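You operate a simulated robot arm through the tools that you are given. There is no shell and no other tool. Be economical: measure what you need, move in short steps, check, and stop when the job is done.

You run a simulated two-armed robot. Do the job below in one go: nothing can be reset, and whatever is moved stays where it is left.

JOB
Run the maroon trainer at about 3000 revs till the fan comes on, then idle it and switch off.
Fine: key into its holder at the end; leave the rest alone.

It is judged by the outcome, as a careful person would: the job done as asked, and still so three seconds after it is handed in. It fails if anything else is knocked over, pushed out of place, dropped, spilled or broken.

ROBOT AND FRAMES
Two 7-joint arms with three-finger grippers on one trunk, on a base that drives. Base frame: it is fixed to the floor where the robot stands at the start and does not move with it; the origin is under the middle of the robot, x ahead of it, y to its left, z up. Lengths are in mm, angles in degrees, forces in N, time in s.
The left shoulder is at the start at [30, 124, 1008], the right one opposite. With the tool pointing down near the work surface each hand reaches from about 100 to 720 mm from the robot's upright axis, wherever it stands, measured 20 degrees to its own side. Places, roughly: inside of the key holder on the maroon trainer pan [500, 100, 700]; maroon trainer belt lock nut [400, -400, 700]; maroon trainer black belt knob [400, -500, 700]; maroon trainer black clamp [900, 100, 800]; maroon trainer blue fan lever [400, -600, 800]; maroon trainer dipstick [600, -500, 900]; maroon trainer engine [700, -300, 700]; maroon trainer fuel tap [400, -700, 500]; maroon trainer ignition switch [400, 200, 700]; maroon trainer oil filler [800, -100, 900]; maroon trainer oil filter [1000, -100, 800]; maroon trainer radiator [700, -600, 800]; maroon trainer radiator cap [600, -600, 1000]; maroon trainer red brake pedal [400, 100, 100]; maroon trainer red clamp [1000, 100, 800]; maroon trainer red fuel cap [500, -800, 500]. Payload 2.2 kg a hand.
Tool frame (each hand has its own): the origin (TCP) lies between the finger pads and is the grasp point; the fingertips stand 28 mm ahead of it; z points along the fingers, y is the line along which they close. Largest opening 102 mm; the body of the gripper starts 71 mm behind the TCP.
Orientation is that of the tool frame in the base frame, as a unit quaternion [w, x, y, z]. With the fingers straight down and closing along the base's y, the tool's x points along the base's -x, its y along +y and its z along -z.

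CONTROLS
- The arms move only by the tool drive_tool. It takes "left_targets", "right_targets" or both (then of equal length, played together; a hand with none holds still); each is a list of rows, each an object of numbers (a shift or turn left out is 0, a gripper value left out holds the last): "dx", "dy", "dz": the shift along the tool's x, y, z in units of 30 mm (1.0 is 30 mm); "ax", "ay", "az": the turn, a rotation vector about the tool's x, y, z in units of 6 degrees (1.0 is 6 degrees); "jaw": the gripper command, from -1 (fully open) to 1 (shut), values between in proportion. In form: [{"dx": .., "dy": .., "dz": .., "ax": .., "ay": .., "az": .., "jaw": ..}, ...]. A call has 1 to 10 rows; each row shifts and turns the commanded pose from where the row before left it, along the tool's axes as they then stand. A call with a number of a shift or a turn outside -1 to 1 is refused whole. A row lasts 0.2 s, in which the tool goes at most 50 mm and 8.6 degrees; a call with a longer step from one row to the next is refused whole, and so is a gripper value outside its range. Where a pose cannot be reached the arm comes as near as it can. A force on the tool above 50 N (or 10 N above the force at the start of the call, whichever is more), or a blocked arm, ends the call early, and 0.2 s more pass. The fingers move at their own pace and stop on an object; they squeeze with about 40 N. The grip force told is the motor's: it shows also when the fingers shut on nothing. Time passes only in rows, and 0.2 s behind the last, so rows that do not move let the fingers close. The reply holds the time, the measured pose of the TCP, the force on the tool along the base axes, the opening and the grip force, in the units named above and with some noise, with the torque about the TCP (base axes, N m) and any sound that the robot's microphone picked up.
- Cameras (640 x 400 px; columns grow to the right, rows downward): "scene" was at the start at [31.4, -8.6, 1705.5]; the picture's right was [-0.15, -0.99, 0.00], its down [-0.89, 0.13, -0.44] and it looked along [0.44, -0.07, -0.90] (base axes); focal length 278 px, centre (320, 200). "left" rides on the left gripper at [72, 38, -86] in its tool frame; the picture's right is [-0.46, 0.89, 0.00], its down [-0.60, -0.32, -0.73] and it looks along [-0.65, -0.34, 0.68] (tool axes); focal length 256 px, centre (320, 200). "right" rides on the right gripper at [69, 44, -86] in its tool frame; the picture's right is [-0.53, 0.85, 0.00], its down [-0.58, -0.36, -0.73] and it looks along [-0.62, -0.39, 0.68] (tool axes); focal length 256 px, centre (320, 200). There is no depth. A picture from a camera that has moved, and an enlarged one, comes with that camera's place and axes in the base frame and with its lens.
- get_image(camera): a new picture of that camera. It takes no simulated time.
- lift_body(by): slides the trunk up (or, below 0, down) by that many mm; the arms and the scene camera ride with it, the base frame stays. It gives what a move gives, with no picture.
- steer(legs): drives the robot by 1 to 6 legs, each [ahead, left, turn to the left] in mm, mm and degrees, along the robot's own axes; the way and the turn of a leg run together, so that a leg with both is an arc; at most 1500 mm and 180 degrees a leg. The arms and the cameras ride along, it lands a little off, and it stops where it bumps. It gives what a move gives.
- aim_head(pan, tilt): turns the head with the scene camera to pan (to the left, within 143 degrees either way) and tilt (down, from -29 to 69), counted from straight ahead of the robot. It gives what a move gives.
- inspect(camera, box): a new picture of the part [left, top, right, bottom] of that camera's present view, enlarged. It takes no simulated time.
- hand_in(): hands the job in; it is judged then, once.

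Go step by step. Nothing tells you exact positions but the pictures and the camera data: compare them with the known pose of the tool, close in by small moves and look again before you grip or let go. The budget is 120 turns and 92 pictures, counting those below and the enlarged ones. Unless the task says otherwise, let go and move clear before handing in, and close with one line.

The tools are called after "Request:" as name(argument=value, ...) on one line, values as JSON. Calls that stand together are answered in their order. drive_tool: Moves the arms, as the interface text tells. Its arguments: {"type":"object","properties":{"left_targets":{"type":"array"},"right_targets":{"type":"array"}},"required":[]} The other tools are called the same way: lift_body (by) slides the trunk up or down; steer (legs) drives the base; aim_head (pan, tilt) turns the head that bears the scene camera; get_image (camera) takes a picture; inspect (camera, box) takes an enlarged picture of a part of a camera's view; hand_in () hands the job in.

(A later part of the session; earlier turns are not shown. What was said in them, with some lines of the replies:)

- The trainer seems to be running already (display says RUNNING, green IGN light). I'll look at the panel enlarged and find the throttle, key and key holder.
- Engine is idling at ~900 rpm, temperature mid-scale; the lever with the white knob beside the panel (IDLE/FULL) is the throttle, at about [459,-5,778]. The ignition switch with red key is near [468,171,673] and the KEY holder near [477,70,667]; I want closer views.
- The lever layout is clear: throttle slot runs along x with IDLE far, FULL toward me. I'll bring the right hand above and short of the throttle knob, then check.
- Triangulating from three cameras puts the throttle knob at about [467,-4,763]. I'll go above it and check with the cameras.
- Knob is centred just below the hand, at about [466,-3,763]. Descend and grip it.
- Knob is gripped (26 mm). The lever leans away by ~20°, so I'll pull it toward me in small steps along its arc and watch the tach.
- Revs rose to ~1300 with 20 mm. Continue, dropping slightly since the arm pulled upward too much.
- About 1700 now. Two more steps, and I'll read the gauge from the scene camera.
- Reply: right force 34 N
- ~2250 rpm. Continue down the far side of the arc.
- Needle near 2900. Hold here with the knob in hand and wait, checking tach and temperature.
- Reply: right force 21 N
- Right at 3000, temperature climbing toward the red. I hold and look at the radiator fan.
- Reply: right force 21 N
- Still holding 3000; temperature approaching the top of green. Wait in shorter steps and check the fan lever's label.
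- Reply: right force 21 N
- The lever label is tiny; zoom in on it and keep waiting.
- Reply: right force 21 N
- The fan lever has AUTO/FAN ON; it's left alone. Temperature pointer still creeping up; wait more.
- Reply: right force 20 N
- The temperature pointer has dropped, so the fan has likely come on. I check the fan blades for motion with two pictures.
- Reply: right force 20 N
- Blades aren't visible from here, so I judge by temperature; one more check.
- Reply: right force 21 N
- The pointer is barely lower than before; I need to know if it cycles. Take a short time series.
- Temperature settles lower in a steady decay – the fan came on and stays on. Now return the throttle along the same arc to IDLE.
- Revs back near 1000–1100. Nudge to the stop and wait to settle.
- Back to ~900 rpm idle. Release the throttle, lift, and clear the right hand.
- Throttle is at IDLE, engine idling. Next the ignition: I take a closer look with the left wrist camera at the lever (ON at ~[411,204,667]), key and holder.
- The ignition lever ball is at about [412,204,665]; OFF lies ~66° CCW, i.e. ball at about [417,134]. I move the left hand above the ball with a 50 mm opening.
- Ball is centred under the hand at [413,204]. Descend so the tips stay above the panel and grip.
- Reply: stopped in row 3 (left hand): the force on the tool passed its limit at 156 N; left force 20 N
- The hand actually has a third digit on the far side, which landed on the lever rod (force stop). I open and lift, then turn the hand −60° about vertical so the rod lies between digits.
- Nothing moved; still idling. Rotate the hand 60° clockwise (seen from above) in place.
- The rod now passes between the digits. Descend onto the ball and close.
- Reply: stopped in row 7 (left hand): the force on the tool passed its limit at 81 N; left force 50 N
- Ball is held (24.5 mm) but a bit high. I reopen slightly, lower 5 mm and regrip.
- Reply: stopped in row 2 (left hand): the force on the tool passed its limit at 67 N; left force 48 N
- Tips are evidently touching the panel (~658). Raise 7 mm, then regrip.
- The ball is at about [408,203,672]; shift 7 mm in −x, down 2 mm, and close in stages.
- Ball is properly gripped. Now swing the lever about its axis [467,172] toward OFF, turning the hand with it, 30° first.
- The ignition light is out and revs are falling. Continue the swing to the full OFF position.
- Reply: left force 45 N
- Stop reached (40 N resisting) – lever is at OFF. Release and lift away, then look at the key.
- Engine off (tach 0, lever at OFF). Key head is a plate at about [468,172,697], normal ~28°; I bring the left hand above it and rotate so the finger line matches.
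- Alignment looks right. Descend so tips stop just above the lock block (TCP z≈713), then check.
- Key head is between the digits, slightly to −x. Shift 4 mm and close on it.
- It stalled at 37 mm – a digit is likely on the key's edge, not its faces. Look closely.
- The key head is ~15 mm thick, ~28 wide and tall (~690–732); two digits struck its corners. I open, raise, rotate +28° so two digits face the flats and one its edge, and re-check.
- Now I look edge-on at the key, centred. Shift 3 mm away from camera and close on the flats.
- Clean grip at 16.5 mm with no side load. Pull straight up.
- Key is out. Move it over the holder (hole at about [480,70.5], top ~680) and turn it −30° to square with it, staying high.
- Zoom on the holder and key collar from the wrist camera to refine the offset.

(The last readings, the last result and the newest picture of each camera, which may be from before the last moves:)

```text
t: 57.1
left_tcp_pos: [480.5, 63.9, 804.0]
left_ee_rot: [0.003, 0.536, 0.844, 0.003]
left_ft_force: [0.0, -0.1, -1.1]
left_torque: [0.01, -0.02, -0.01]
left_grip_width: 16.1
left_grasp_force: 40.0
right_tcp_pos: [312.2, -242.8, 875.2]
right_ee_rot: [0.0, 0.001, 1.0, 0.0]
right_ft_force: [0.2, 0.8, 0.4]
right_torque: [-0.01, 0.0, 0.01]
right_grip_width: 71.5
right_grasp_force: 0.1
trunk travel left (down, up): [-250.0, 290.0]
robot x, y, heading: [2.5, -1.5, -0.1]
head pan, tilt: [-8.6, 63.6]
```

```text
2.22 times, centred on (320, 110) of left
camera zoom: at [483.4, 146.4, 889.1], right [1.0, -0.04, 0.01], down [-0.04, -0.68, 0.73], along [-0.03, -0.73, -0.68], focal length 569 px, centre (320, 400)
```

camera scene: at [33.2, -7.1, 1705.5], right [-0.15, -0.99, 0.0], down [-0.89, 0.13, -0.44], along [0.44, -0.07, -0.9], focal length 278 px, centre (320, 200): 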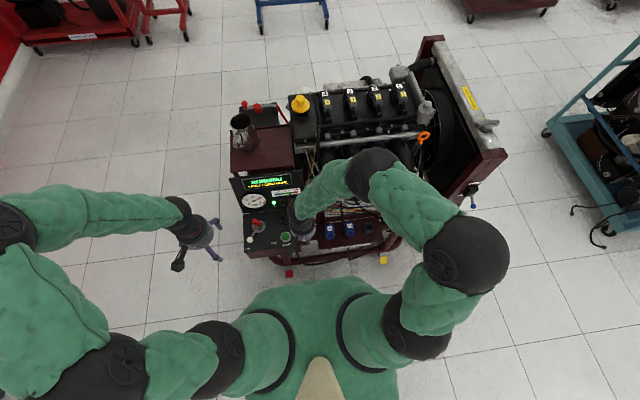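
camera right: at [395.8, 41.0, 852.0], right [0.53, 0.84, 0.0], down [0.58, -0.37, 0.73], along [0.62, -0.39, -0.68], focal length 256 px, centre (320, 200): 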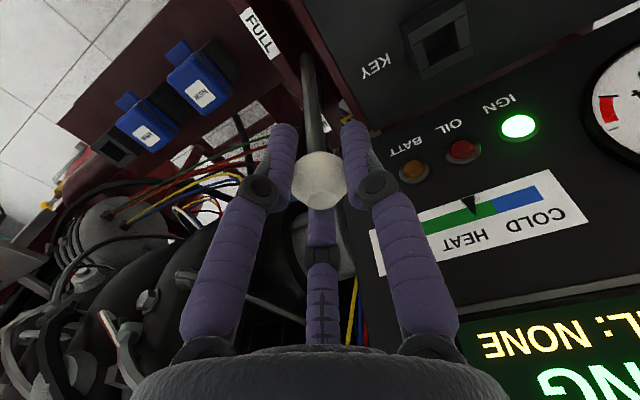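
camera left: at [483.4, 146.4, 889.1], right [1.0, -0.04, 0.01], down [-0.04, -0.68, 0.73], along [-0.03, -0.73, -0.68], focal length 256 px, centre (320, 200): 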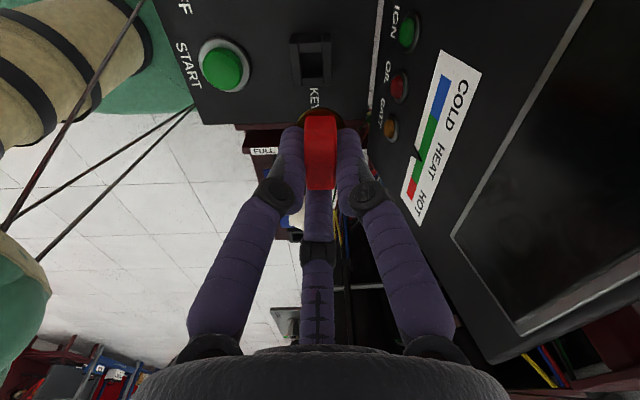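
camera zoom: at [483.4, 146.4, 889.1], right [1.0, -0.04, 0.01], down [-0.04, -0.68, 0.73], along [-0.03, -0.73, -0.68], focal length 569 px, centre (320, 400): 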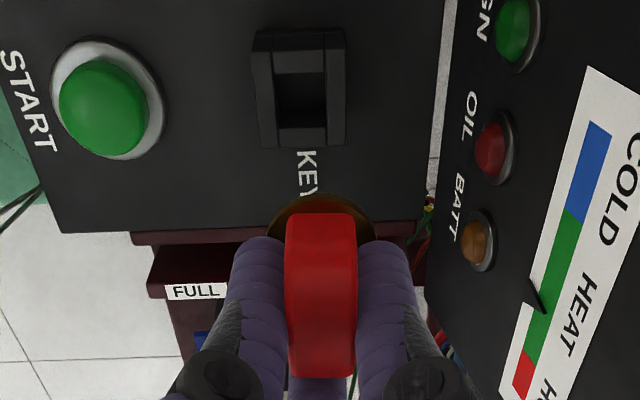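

The hole needs the hand ~6 mm to −x and slightly +y. Shift, then lower 38 mm and look again.

Request:
drive_tool(left_targets=[{"dx": 0.146, "dy": -0.153}, {"az": -0.25}, {"dz": 0.45}, {"dz": 0.45}, {"dz": 0.37}, {}])

Request:
inspect(camera="left", box=[240, 60, 400, 240])

Request:
inspect(camera="scene", box=[260, 200, 310, 235])

```text
t: 58.5
left_tcp_pos: [473.7, 66.8, 765.9]
left_ee_rot: [0.004, 0.524, 0.851, 0.002]
left_ft_force: [-0.3, -0.5, -0.7]
left_torque: [-0.02, 0.02, -0.01]
left_grip_width: 15.9
left_grasp_force: 40.5
right_tcp_pos: [312.6, -242.5, 875.7]
right_ee_rot: [0.0, 0.0, 1.0, 0.001]
right_ft_force: [-0.5, -0.4, -0.1]
right_torque: [-0.01, 0.01, 0.01]
right_grip_width: 71.3
right_grasp_force: 0.0
trunk travel left (down, up): [-250.0, 290.0]
robot x, y, heading: [0.1, -0.5, -0.1]
head pan, tilt: [-8.6, 63.6]
```

```text
2.22 times, centred on (320, 150) of left
camera zoom: at [475.0, 148.5, 851.2], right [1.0, -0.02, 0.01], down [-0.02, -0.68, 0.73], along [-0.01, -0.73, -0.68], focal length 569 px, centre (320, 311)
```

zoom: 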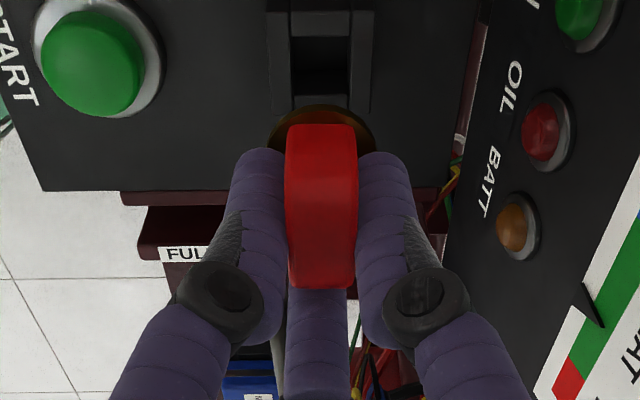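

```text
11.43 times, centred on (285, 218) of scene
camera zoom: at [31.5, -9.3, 1705.6], right [-0.15, -0.99, 0.0], down [-0.89, 0.13, -0.44], along [0.44, -0.07, -0.9], focal length 3183 px, centre (720, 0)
```

zoom: 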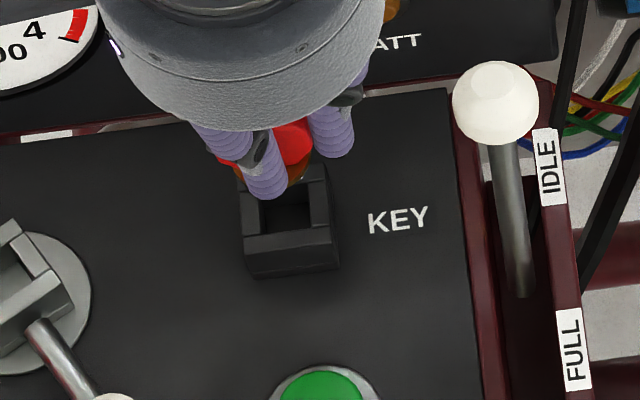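

x is lined up; the scene view suggests ~2 mm more in +y. Shift and lower in small steps, watching the force.

Request:
drive_tool(left_targets=[{"dx": 0.06, "dy": 0.03}, {"dz": 0.2}, {"dz": 0.2}, {"dz": 0.15}, {"dz": 0.1}, {}])

Request:
inspect(camera="left", box=[240, 60, 400, 240])

Request:
inspect(camera="scene", box=[265, 205, 305, 230])

```text
t: 59.9
left_tcp_pos: [471.7, 68.2, 745.2]
left_ee_rot: [0.003, 0.524, 0.852, 0.003]
left_ft_force: [0.1, 0.0, -0.2]
left_torque: [-0.07, -0.01, 0.03]
left_grip_width: 15.7
left_grasp_force: 39.9
right_tcp_pos: [312.1, -242.1, 874.7]
right_ee_rot: [0.0, 0.0, 1.0, 0.0]
right_ft_force: [-1.3, -0.4, -0.6]
right_torque: [-0.02, -0.02, -0.04]
right_grip_width: 71.7
right_grasp_force: 0.0
trunk travel left (down, up): [-250.0, 290.0]
robot x, y, heading: [1.2, 0.5, -0.3]
head pan, tilt: [-8.6, 63.6]
```

```text
2.22 times, centred on (320, 150) of left
camera zoom: at [473.7, 149.2, 831.5], right [1.0, -0.02, 0.01], down [-0.02, -0.68, 0.73], along [-0.01, -0.73, -0.68], focal length 569 px, centre (320, 311)
```

zoom: 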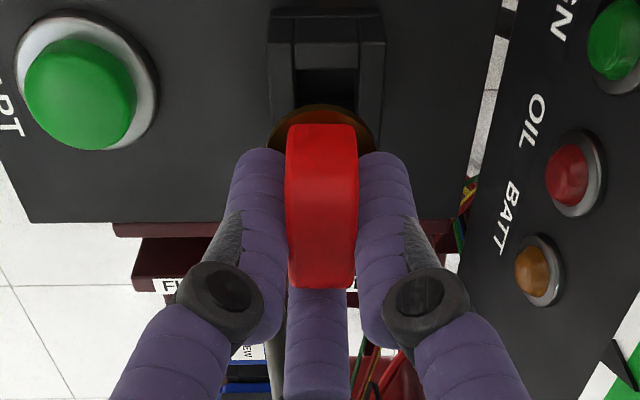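

```text
16.00 times, centred on (285, 218) of scene
camera zoom: at [31.6, -9.3, 1705.5], right [-0.15, -0.99, 0.0], down [-0.89, 0.13, -0.44], along [0.44, -0.07, -0.9], focal length 4457 px, centre (880, -80)
```

zoom: 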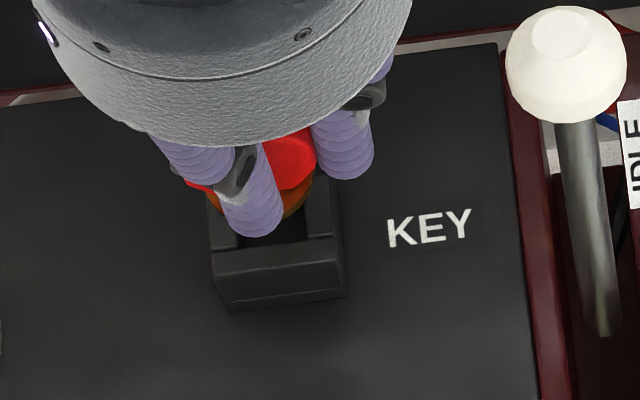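

Nearly aligned: adjust ~1 mm in +x and 0.6 mm in +y and lower gently.

Request:
drive_tool(left_targets=[{"dy": 0.045}, {"dz": 0.1}, {"dz": 0.1}, {"dz": 0.1}, {"dz": 0.1}, {}])

Request:
inspect(camera="left", box=[240, 60, 400, 240])

Request:
inspect(camera="scene", box=[265, 205, 305, 230])

```text
t: 61.3
left_tcp_pos: [476.9, 68.2, 735.0]
left_ee_rot: [0.003, 0.524, 0.852, 0.003]
left_ft_force: [0.2, -0.7, -0.3]
left_torque: [-0.01, -0.01, 0.02]
left_grip_width: 15.5
left_grasp_force: 39.4
right_tcp_pos: [312.7, -242.3, 873.9]
right_ee_rot: [-0.001, 0.001, 1.0, 0.0]
right_ft_force: [0.0, -1.0, 1.6]
right_torque: [0.0, -0.01, 0.01]
right_grip_width: 71.3
right_grasp_force: 0.0
trunk travel left (down, up): [-250.0, 290.0]
robot x, y, heading: [-2.6, 1.3, 0.1]
head pan, tilt: [-8.6, 63.6]
```

```text
2.22 times, centred on (320, 150) of left
camera zoom: at [477.7, 150.3, 820.4], right [1.0, -0.02, 0.01], down [-0.02, -0.68, 0.73], along [-0.01, -0.73, -0.68], focal length 569 px, centre (320, 311)
```

zoom: 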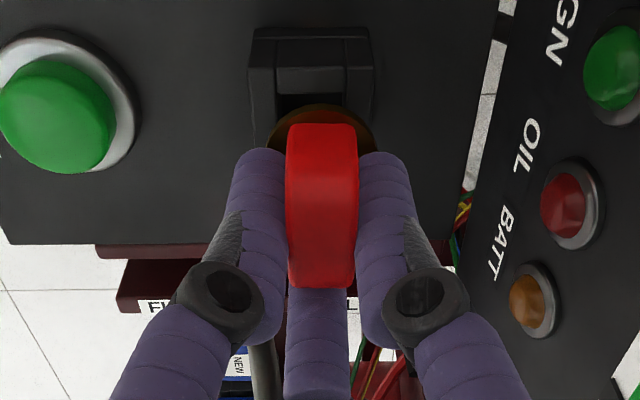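

```text
16.00 times, centred on (285, 218) of scene
camera zoom: at [31.6, -9.3, 1705.5], right [-0.15, -0.99, 0.0], down [-0.89, 0.13, -0.44], along [0.44, -0.07, -0.9], focal length 4457 px, centre (880, -80)
```

zoom: 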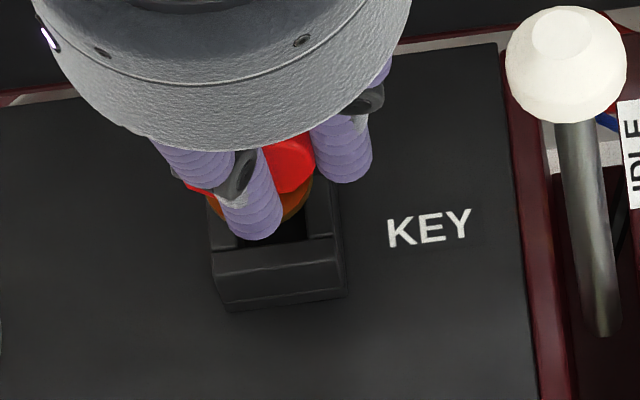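

The hand overshot +x by ~3 mm. Correct it and look again before going lower.

Request:
drive_tool(left_targets=[{"dx": 0.045, "dy": -0.089}, {}, {}])

Request:
inspect(camera="left", box=[240, 60, 400, 240])

```text
t: 62.1
left_tcp_pos: [474.1, 69.4, 734.6]
left_ee_rot: [0.002, 0.524, 0.852, 0.003]
left_ft_force: [0.4, 0.1, 0.0]
left_torque: [-0.02, 0.03, -0.01]
left_grip_width: 15.8
left_grasp_force: 40.0
right_tcp_pos: [312.2, -242.3, 874.3]
right_ee_rot: [0.0, 0.0, 1.0, 0.0]
right_ft_force: [-0.2, 0.9, -0.1]
right_torque: [0.02, -0.01, -0.01]
right_grip_width: 71.2
right_grasp_force: 0.0
trunk travel left (down, up): [-250.0, 290.0]
robot x, y, heading: [3.3, -2.6, -0.2]
head pan, tilt: [-8.6, 63.6]
```

```text
2.22 times, centred on (320, 150) of left
camera zoom: at [474.6, 151.4, 820.8], right [1.0, -0.02, 0.01], down [-0.02, -0.68, 0.73], along [-0.01, -0.73, -0.68], focal length 569 px, centre (320, 311)
```

zoom: 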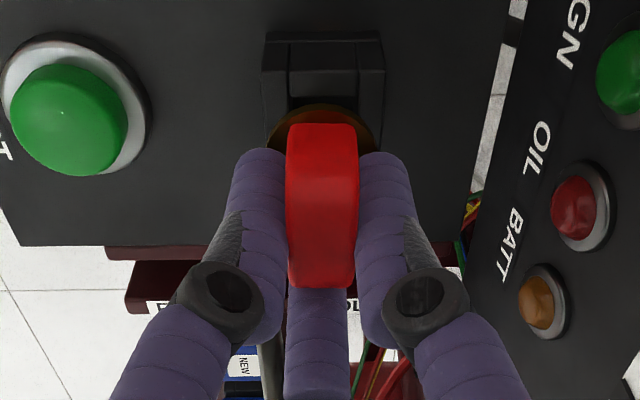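

Lined up. Lower further in small steps.

Request:
drive_tool(left_targets=[{"dz": 0.1}, {"dz": 0.1}, {"dz": 0.1}, {}])

Request:
inspect(camera="left", box=[240, 60, 400, 240])

Request:
inspect(camera="scene", box=[265, 205, 305, 230])

```text
t: 63.1
left_tcp_pos: [473.6, 69.0, 724.7]
left_ee_rot: [0.004, 0.523, 0.852, 0.002]
left_ft_force: [0.0, -0.1, 0.1]
left_torque: [0.04, 0.01, -0.02]
left_grip_width: 16.0
left_grasp_force: 39.8
right_tcp_pos: [311.6, -242.9, 875.3]
right_ee_rot: [0.0, 0.0, 1.0, 0.0]
right_ft_force: [0.1, 0.6, 0.1]
right_torque: [0.0, -0.01, -0.03]
right_grip_width: 71.5
right_grasp_force: 0.1
trunk travel left (down, up): [-250.0, 290.0]
robot x, y, heading: [1.0, -0.7, -0.3]
head pan, tilt: [-8.6, 63.6]
```

```text
2.22 times, centred on (320, 150) of left
camera zoom: at [473.7, 151.0, 810.9], right [1.0, -0.02, 0.01], down [-0.02, -0.68, 0.73], along [0.0, -0.73, -0.68], focal length 569 px, centre (320, 311)
```

zoom: 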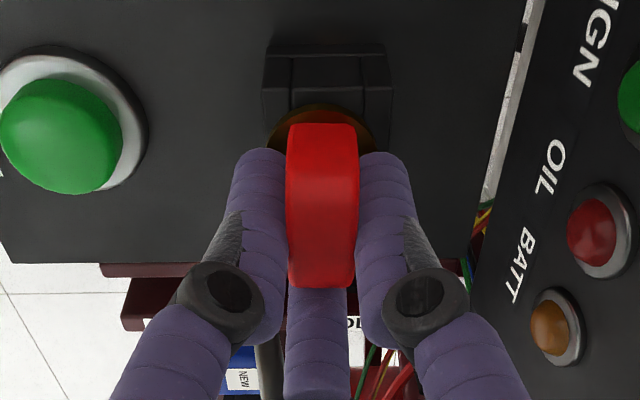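

```text
16.00 times, centred on (285, 218) of scene
camera zoom: at [31.6, -9.3, 1705.5], right [-0.15, -0.99, 0.0], down [-0.89, 0.13, -0.44], along [0.44, -0.07, -0.9], focal length 4457 px, centre (880, -80)
```

zoom: 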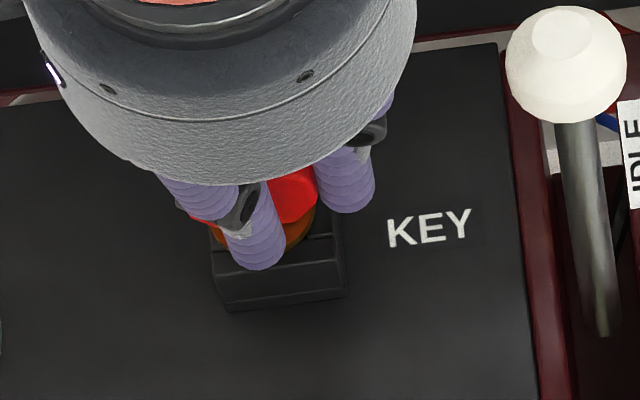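

No contact yet. Small +x trim, then lower until the collar seats.

Request:
drive_tool(left_targets=[{"dy": 0.03, "dx": -0.02}, {"dz": 0.08}, {"dz": 0.08}, {}])

Request:
drive_tool(left_targets=[{"dz": 0.08}, {"dz": 0.08}, {}])

Request:
inspect(camera="left", box=[240, 60, 400, 240])

```text
t: 64.1
left_tcp_pos: [474.3, 70.3, 721.3]
left_ee_rot: [0.003, 0.524, 0.852, 0.003]
left_ft_force: [0.6, 0.1, 0.2]
left_torque: [-0.01, 0.0, 0.0]
left_grip_width: 15.7
left_grasp_force: 40.0
right_tcp_pos: [311.8, -242.5, 874.6]
right_ee_rot: [0.0, 0.0, 1.0, 0.0]
right_ft_force: [0.1, 0.1, -0.2]
right_torque: [0.01, -0.02, 0.0]
right_grip_width: 71.2
right_grasp_force: 0.0
trunk travel left (down, up): [-250.0, 290.0]
robot x, y, heading: [-0.4, -4.7, -0.1]
head pan, tilt: [-8.6, 63.6]
```

```text
t: 64.9
left_tcp_pos: [474.8, 68.6, 718.0]
left_ee_rot: [0.006, 0.523, 0.852, 0.005]
left_ft_force: [-4.7, 3.5, 32.4]
left_torque: [0.48, 0.24, 0.04]
left_grip_width: 15.6
left_grasp_force: 40.2
right_tcp_pos: [311.1, -242.5, 875.6]
right_ee_rot: [0.001, 0.0, 1.0, 0.0]
right_ft_force: [-0.1, 0.2, -0.6]
right_torque: [-0.01, 0.01, -0.02]
right_grip_width: 71.4
right_grasp_force: 0.1
trunk travel left (down, up): [-250.0, 290.0]
robot x, y, heading: [0.4, -1.5, 0.2]
head pan, tilt: [-8.6, 63.6]
```

```text
2.22 times, centred on (320, 150) of left
camera zoom: at [475.6, 149.5, 803.0], right [1.0, -0.01, 0.01], down [-0.02, -0.68, 0.73], along [0.0, -0.73, -0.68], focal length 569 px, centre (320, 311)
```

zoom: 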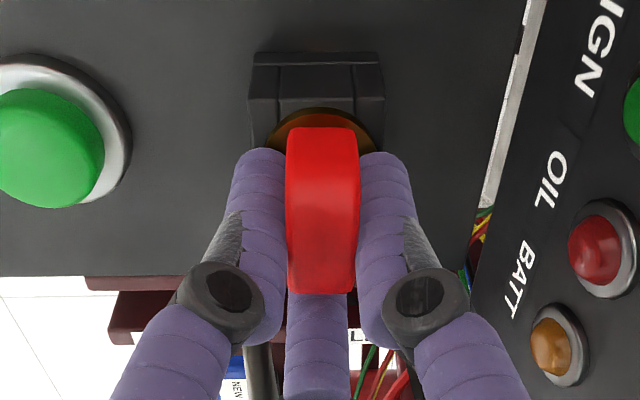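

Contact with 32 N upward. To tell if the shank is in the hole, I back off 2 mm and probe sideways for resistance.

Request:
drive_tool(left_targets=[{"dz": -0.1}, {"dx": 0.045, "dy": -0.089}, {"dx": 0.03, "dy": -0.06}, {}])

Request:
inspect(camera="left", box=[240, 60, 400, 240])

```text
t: 65.9
left_tcp_pos: [471.6, 66.2, 717.3]
left_ee_rot: [0.005, 0.524, 0.852, 0.003]
left_ft_force: [15.5, -2.1, -3.6]
left_torque: [-0.1, -0.58, -0.09]
left_grip_width: 15.7
left_grasp_force: 39.4
right_tcp_pos: [313.1, -243.4, 874.4]
right_ee_rot: [0.0, 0.001, 1.0, 0.0]
right_ft_force: [-0.5, 0.5, -1.2]
right_torque: [-0.01, -0.04, 0.04]
right_grip_width: 71.4
right_grasp_force: 0.0
trunk travel left (down, up): [-250.0, 290.0]
robot x, y, heading: [-0.2, -0.6, -0.2]
head pan, tilt: [-8.6, 63.6]
```

```text
2.22 times, centred on (320, 150) of left
camera zoom: at [472.0, 149.1, 803.5], right [1.0, -0.02, 0.01], down [-0.02, -0.68, 0.73], along [0.0, -0.73, -0.68], focal length 569 px, centre (320, 311)
```

zoom: 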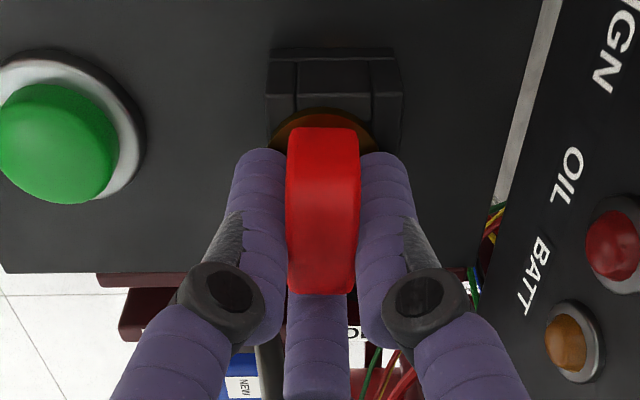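

Sideways resistance (15 N) with no vertical load: the shank is inside the hole. Centre back and press down lightly to seat.

Request:
drive_tool(left_targets=[{"dx": -0.035, "dy": 0.07}, {"dz": 0.07}, {"dz": 0.07}, {}])

```text
t: 66.9
left_tcp_pos: [471.9, 69.6, 717.0]
left_ee_rot: [0.005, 0.524, 0.852, 0.004]
left_ft_force: [4.6, -4.3, 30.4]
left_torque: [0.22, -0.12, 0.02]
left_grip_width: 15.5
left_grasp_force: 40.1
right_tcp_pos: [311.2, -243.1, 874.6]
right_ee_rot: [0.001, 0.0, 1.0, 0.0]
right_ft_force: [0.0, -0.4, -0.3]
right_torque: [0.02, 0.0, 0.01]
right_grip_width: 71.1
right_grasp_force: 0.1
trunk travel left (down, up): [-250.0, 290.0]
robot x, y, heading: [-3.5, -0.3, -0.1]
head pan, tilt: [-8.6, 63.6]
```

Firm seat at the same height again. Unload, open, and lift clear.

Request:
drive_tool(left_targets=[{"dz": -0.1}, {"jaw": 0.4}, {"jaw": 0.1}, {}, {"dz": -0.4}, {"dz": -0.8}, {"dz": -1}, {"dz": -1}])

Request:
get_image(camera="left")

Request:
inspect(camera="scene", box=[235, 190, 315, 250])

```text
t: 68.7
left_tcp_pos: [468.7, 68.4, 811.5]
left_ee_rot: [0.004, 0.524, 0.852, 0.003]
left_ft_force: [-0.3, -0.3, -0.9]
left_torque: [-0.03, -0.02, -0.04]
left_grip_width: 45.8
left_grasp_force: 0.0
right_tcp_pos: [312.1, -243.7, 874.8]
right_ee_rot: [0.0, 0.0, 1.0, 0.0]
right_ft_force: [-0.2, 1.0, -0.1]
right_torque: [-0.03, 0.03, 0.01]
right_grip_width: 71.1
right_grasp_force: 0.0
trunk travel left (down, up): [-250.0, 290.0]
robot x, y, heading: [3.3, 0.3, 0.1]
head pan, tilt: [-8.6, 63.6]
```

```text
12 pictures are left
camera left: at [470.1, 150.6, 897.9], right [1.0, -0.02, 0.01], down [-0.02, -0.68, 0.73], along [-0.01, -0.73, -0.68], focal length 256 px, centre (320, 200)
```

left: 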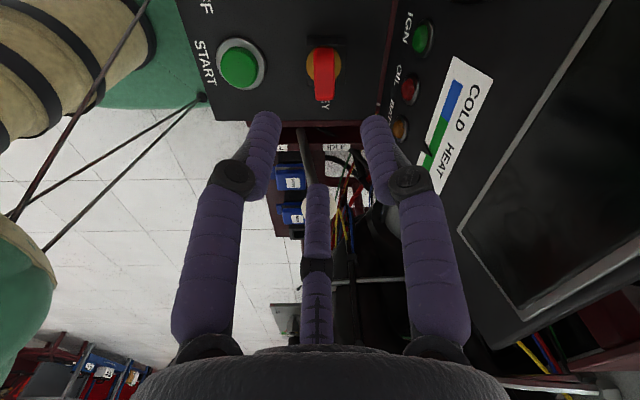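

```text
6.67 times, centred on (275, 220) of scene
camera zoom: at [31.0, -9.4, 1705.6], right [-0.15, -0.99, 0.0], down [-0.89, 0.13, -0.44], along [0.44, -0.07, -0.9], focal length 1857 px, centre (620, 67)
```

zoom: 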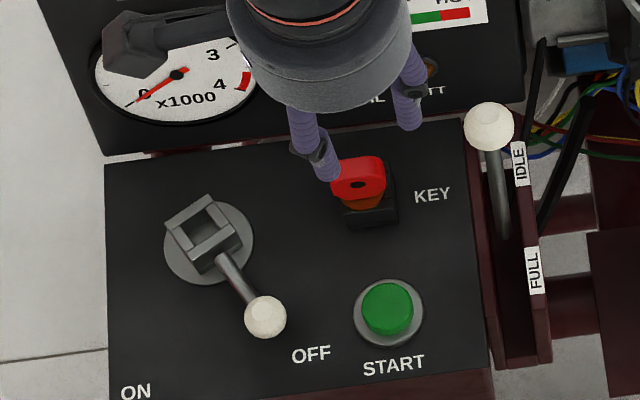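

The key stands upright in the holder, lever at OFF, tach at 0, throttle at IDLE. Move the left hand clear and take a final look.

Request:
drive_tool(left_targets=[{"dz": -1}, {"dz": -1}, {"dx": 0.7, "dy": -0.6}, {"dx": 0.9, "dy": -0.4}, {"dx": 0.9, "dy": -0.4}, {"dx": 0.9, "dy": -0.4}, {"dx": 0.9, "dy": -0.4}, {"dx": 0.9, "dy": -0.4}, {}])

Request:
inspect(camera="scene", box=[230, 160, 330, 250])

Request:
get_image(camera="scene")

```text
t: 70.7
left_tcp_pos: [331.3, 173.9, 873.8]
left_ee_rot: [0.003, 0.524, 0.852, 0.004]
left_ft_force: [0.0, 0.2, -0.2]
left_torque: [0.01, 0.0, 0.0]
left_grip_width: 45.9
left_grasp_force: 0.1
right_tcp_pos: [311.9, -242.8, 874.5]
right_ee_rot: [0.0, -0.001, 1.0, 0.001]
right_ft_force: [0.4, 0.6, -0.6]
right_torque: [-0.02, 0.02, 0.01]
right_grip_width: 71.4
right_grasp_force: 0.2
trunk travel left (down, up): [-250.0, 290.0]
robot x, y, heading: [-0.4, -1.3, -0.1]
head pan, tilt: [-8.6, 63.6]
```

```text
4.44 times, centred on (280, 205) of scene
camera zoom: at [32.1, -9.6, 1705.5], right [-0.15, -0.99, 0.0], down [-0.89, 0.13, -0.44], along [0.44, -0.07, -0.9], focal length 1238 px, centre (498, 178)
```

zoom: 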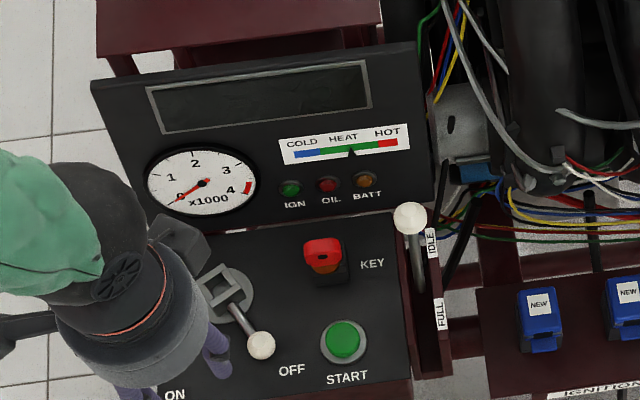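

```text
9 pictures are left
camera scene: at [32.1, -9.6, 1705.5], right [-0.15, -0.99, 0.0], down [-0.89, 0.13, -0.44], along [0.44, -0.07, -0.9], focal length 278 px, centre (320, 200)
```

scene: 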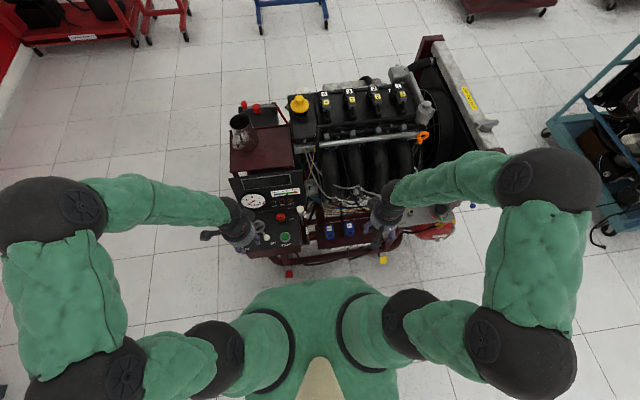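

The display is dark, the tach reads 0, the throttle is at IDLE and the switch at OFF. The key is in its holder and both hands are clear, so I'm handing in.

Request:
hand_in()

```text
The job is handed in.
```

I ran the maroon trainer at about 3000 rpm until the fan came on, idled it at about 900 rpm, switched it off and put the key in its holder. I couldn't see the fan blades or hear the fan. I took it as on because the temperature stopped climbing, then fell and levelled off while the engine stayed at 3000. My hand hit the ignition lever, and its fingertips then touched the panel, while I was getting a grip. Nothing looks moved or damaged, and I left the rest alone.
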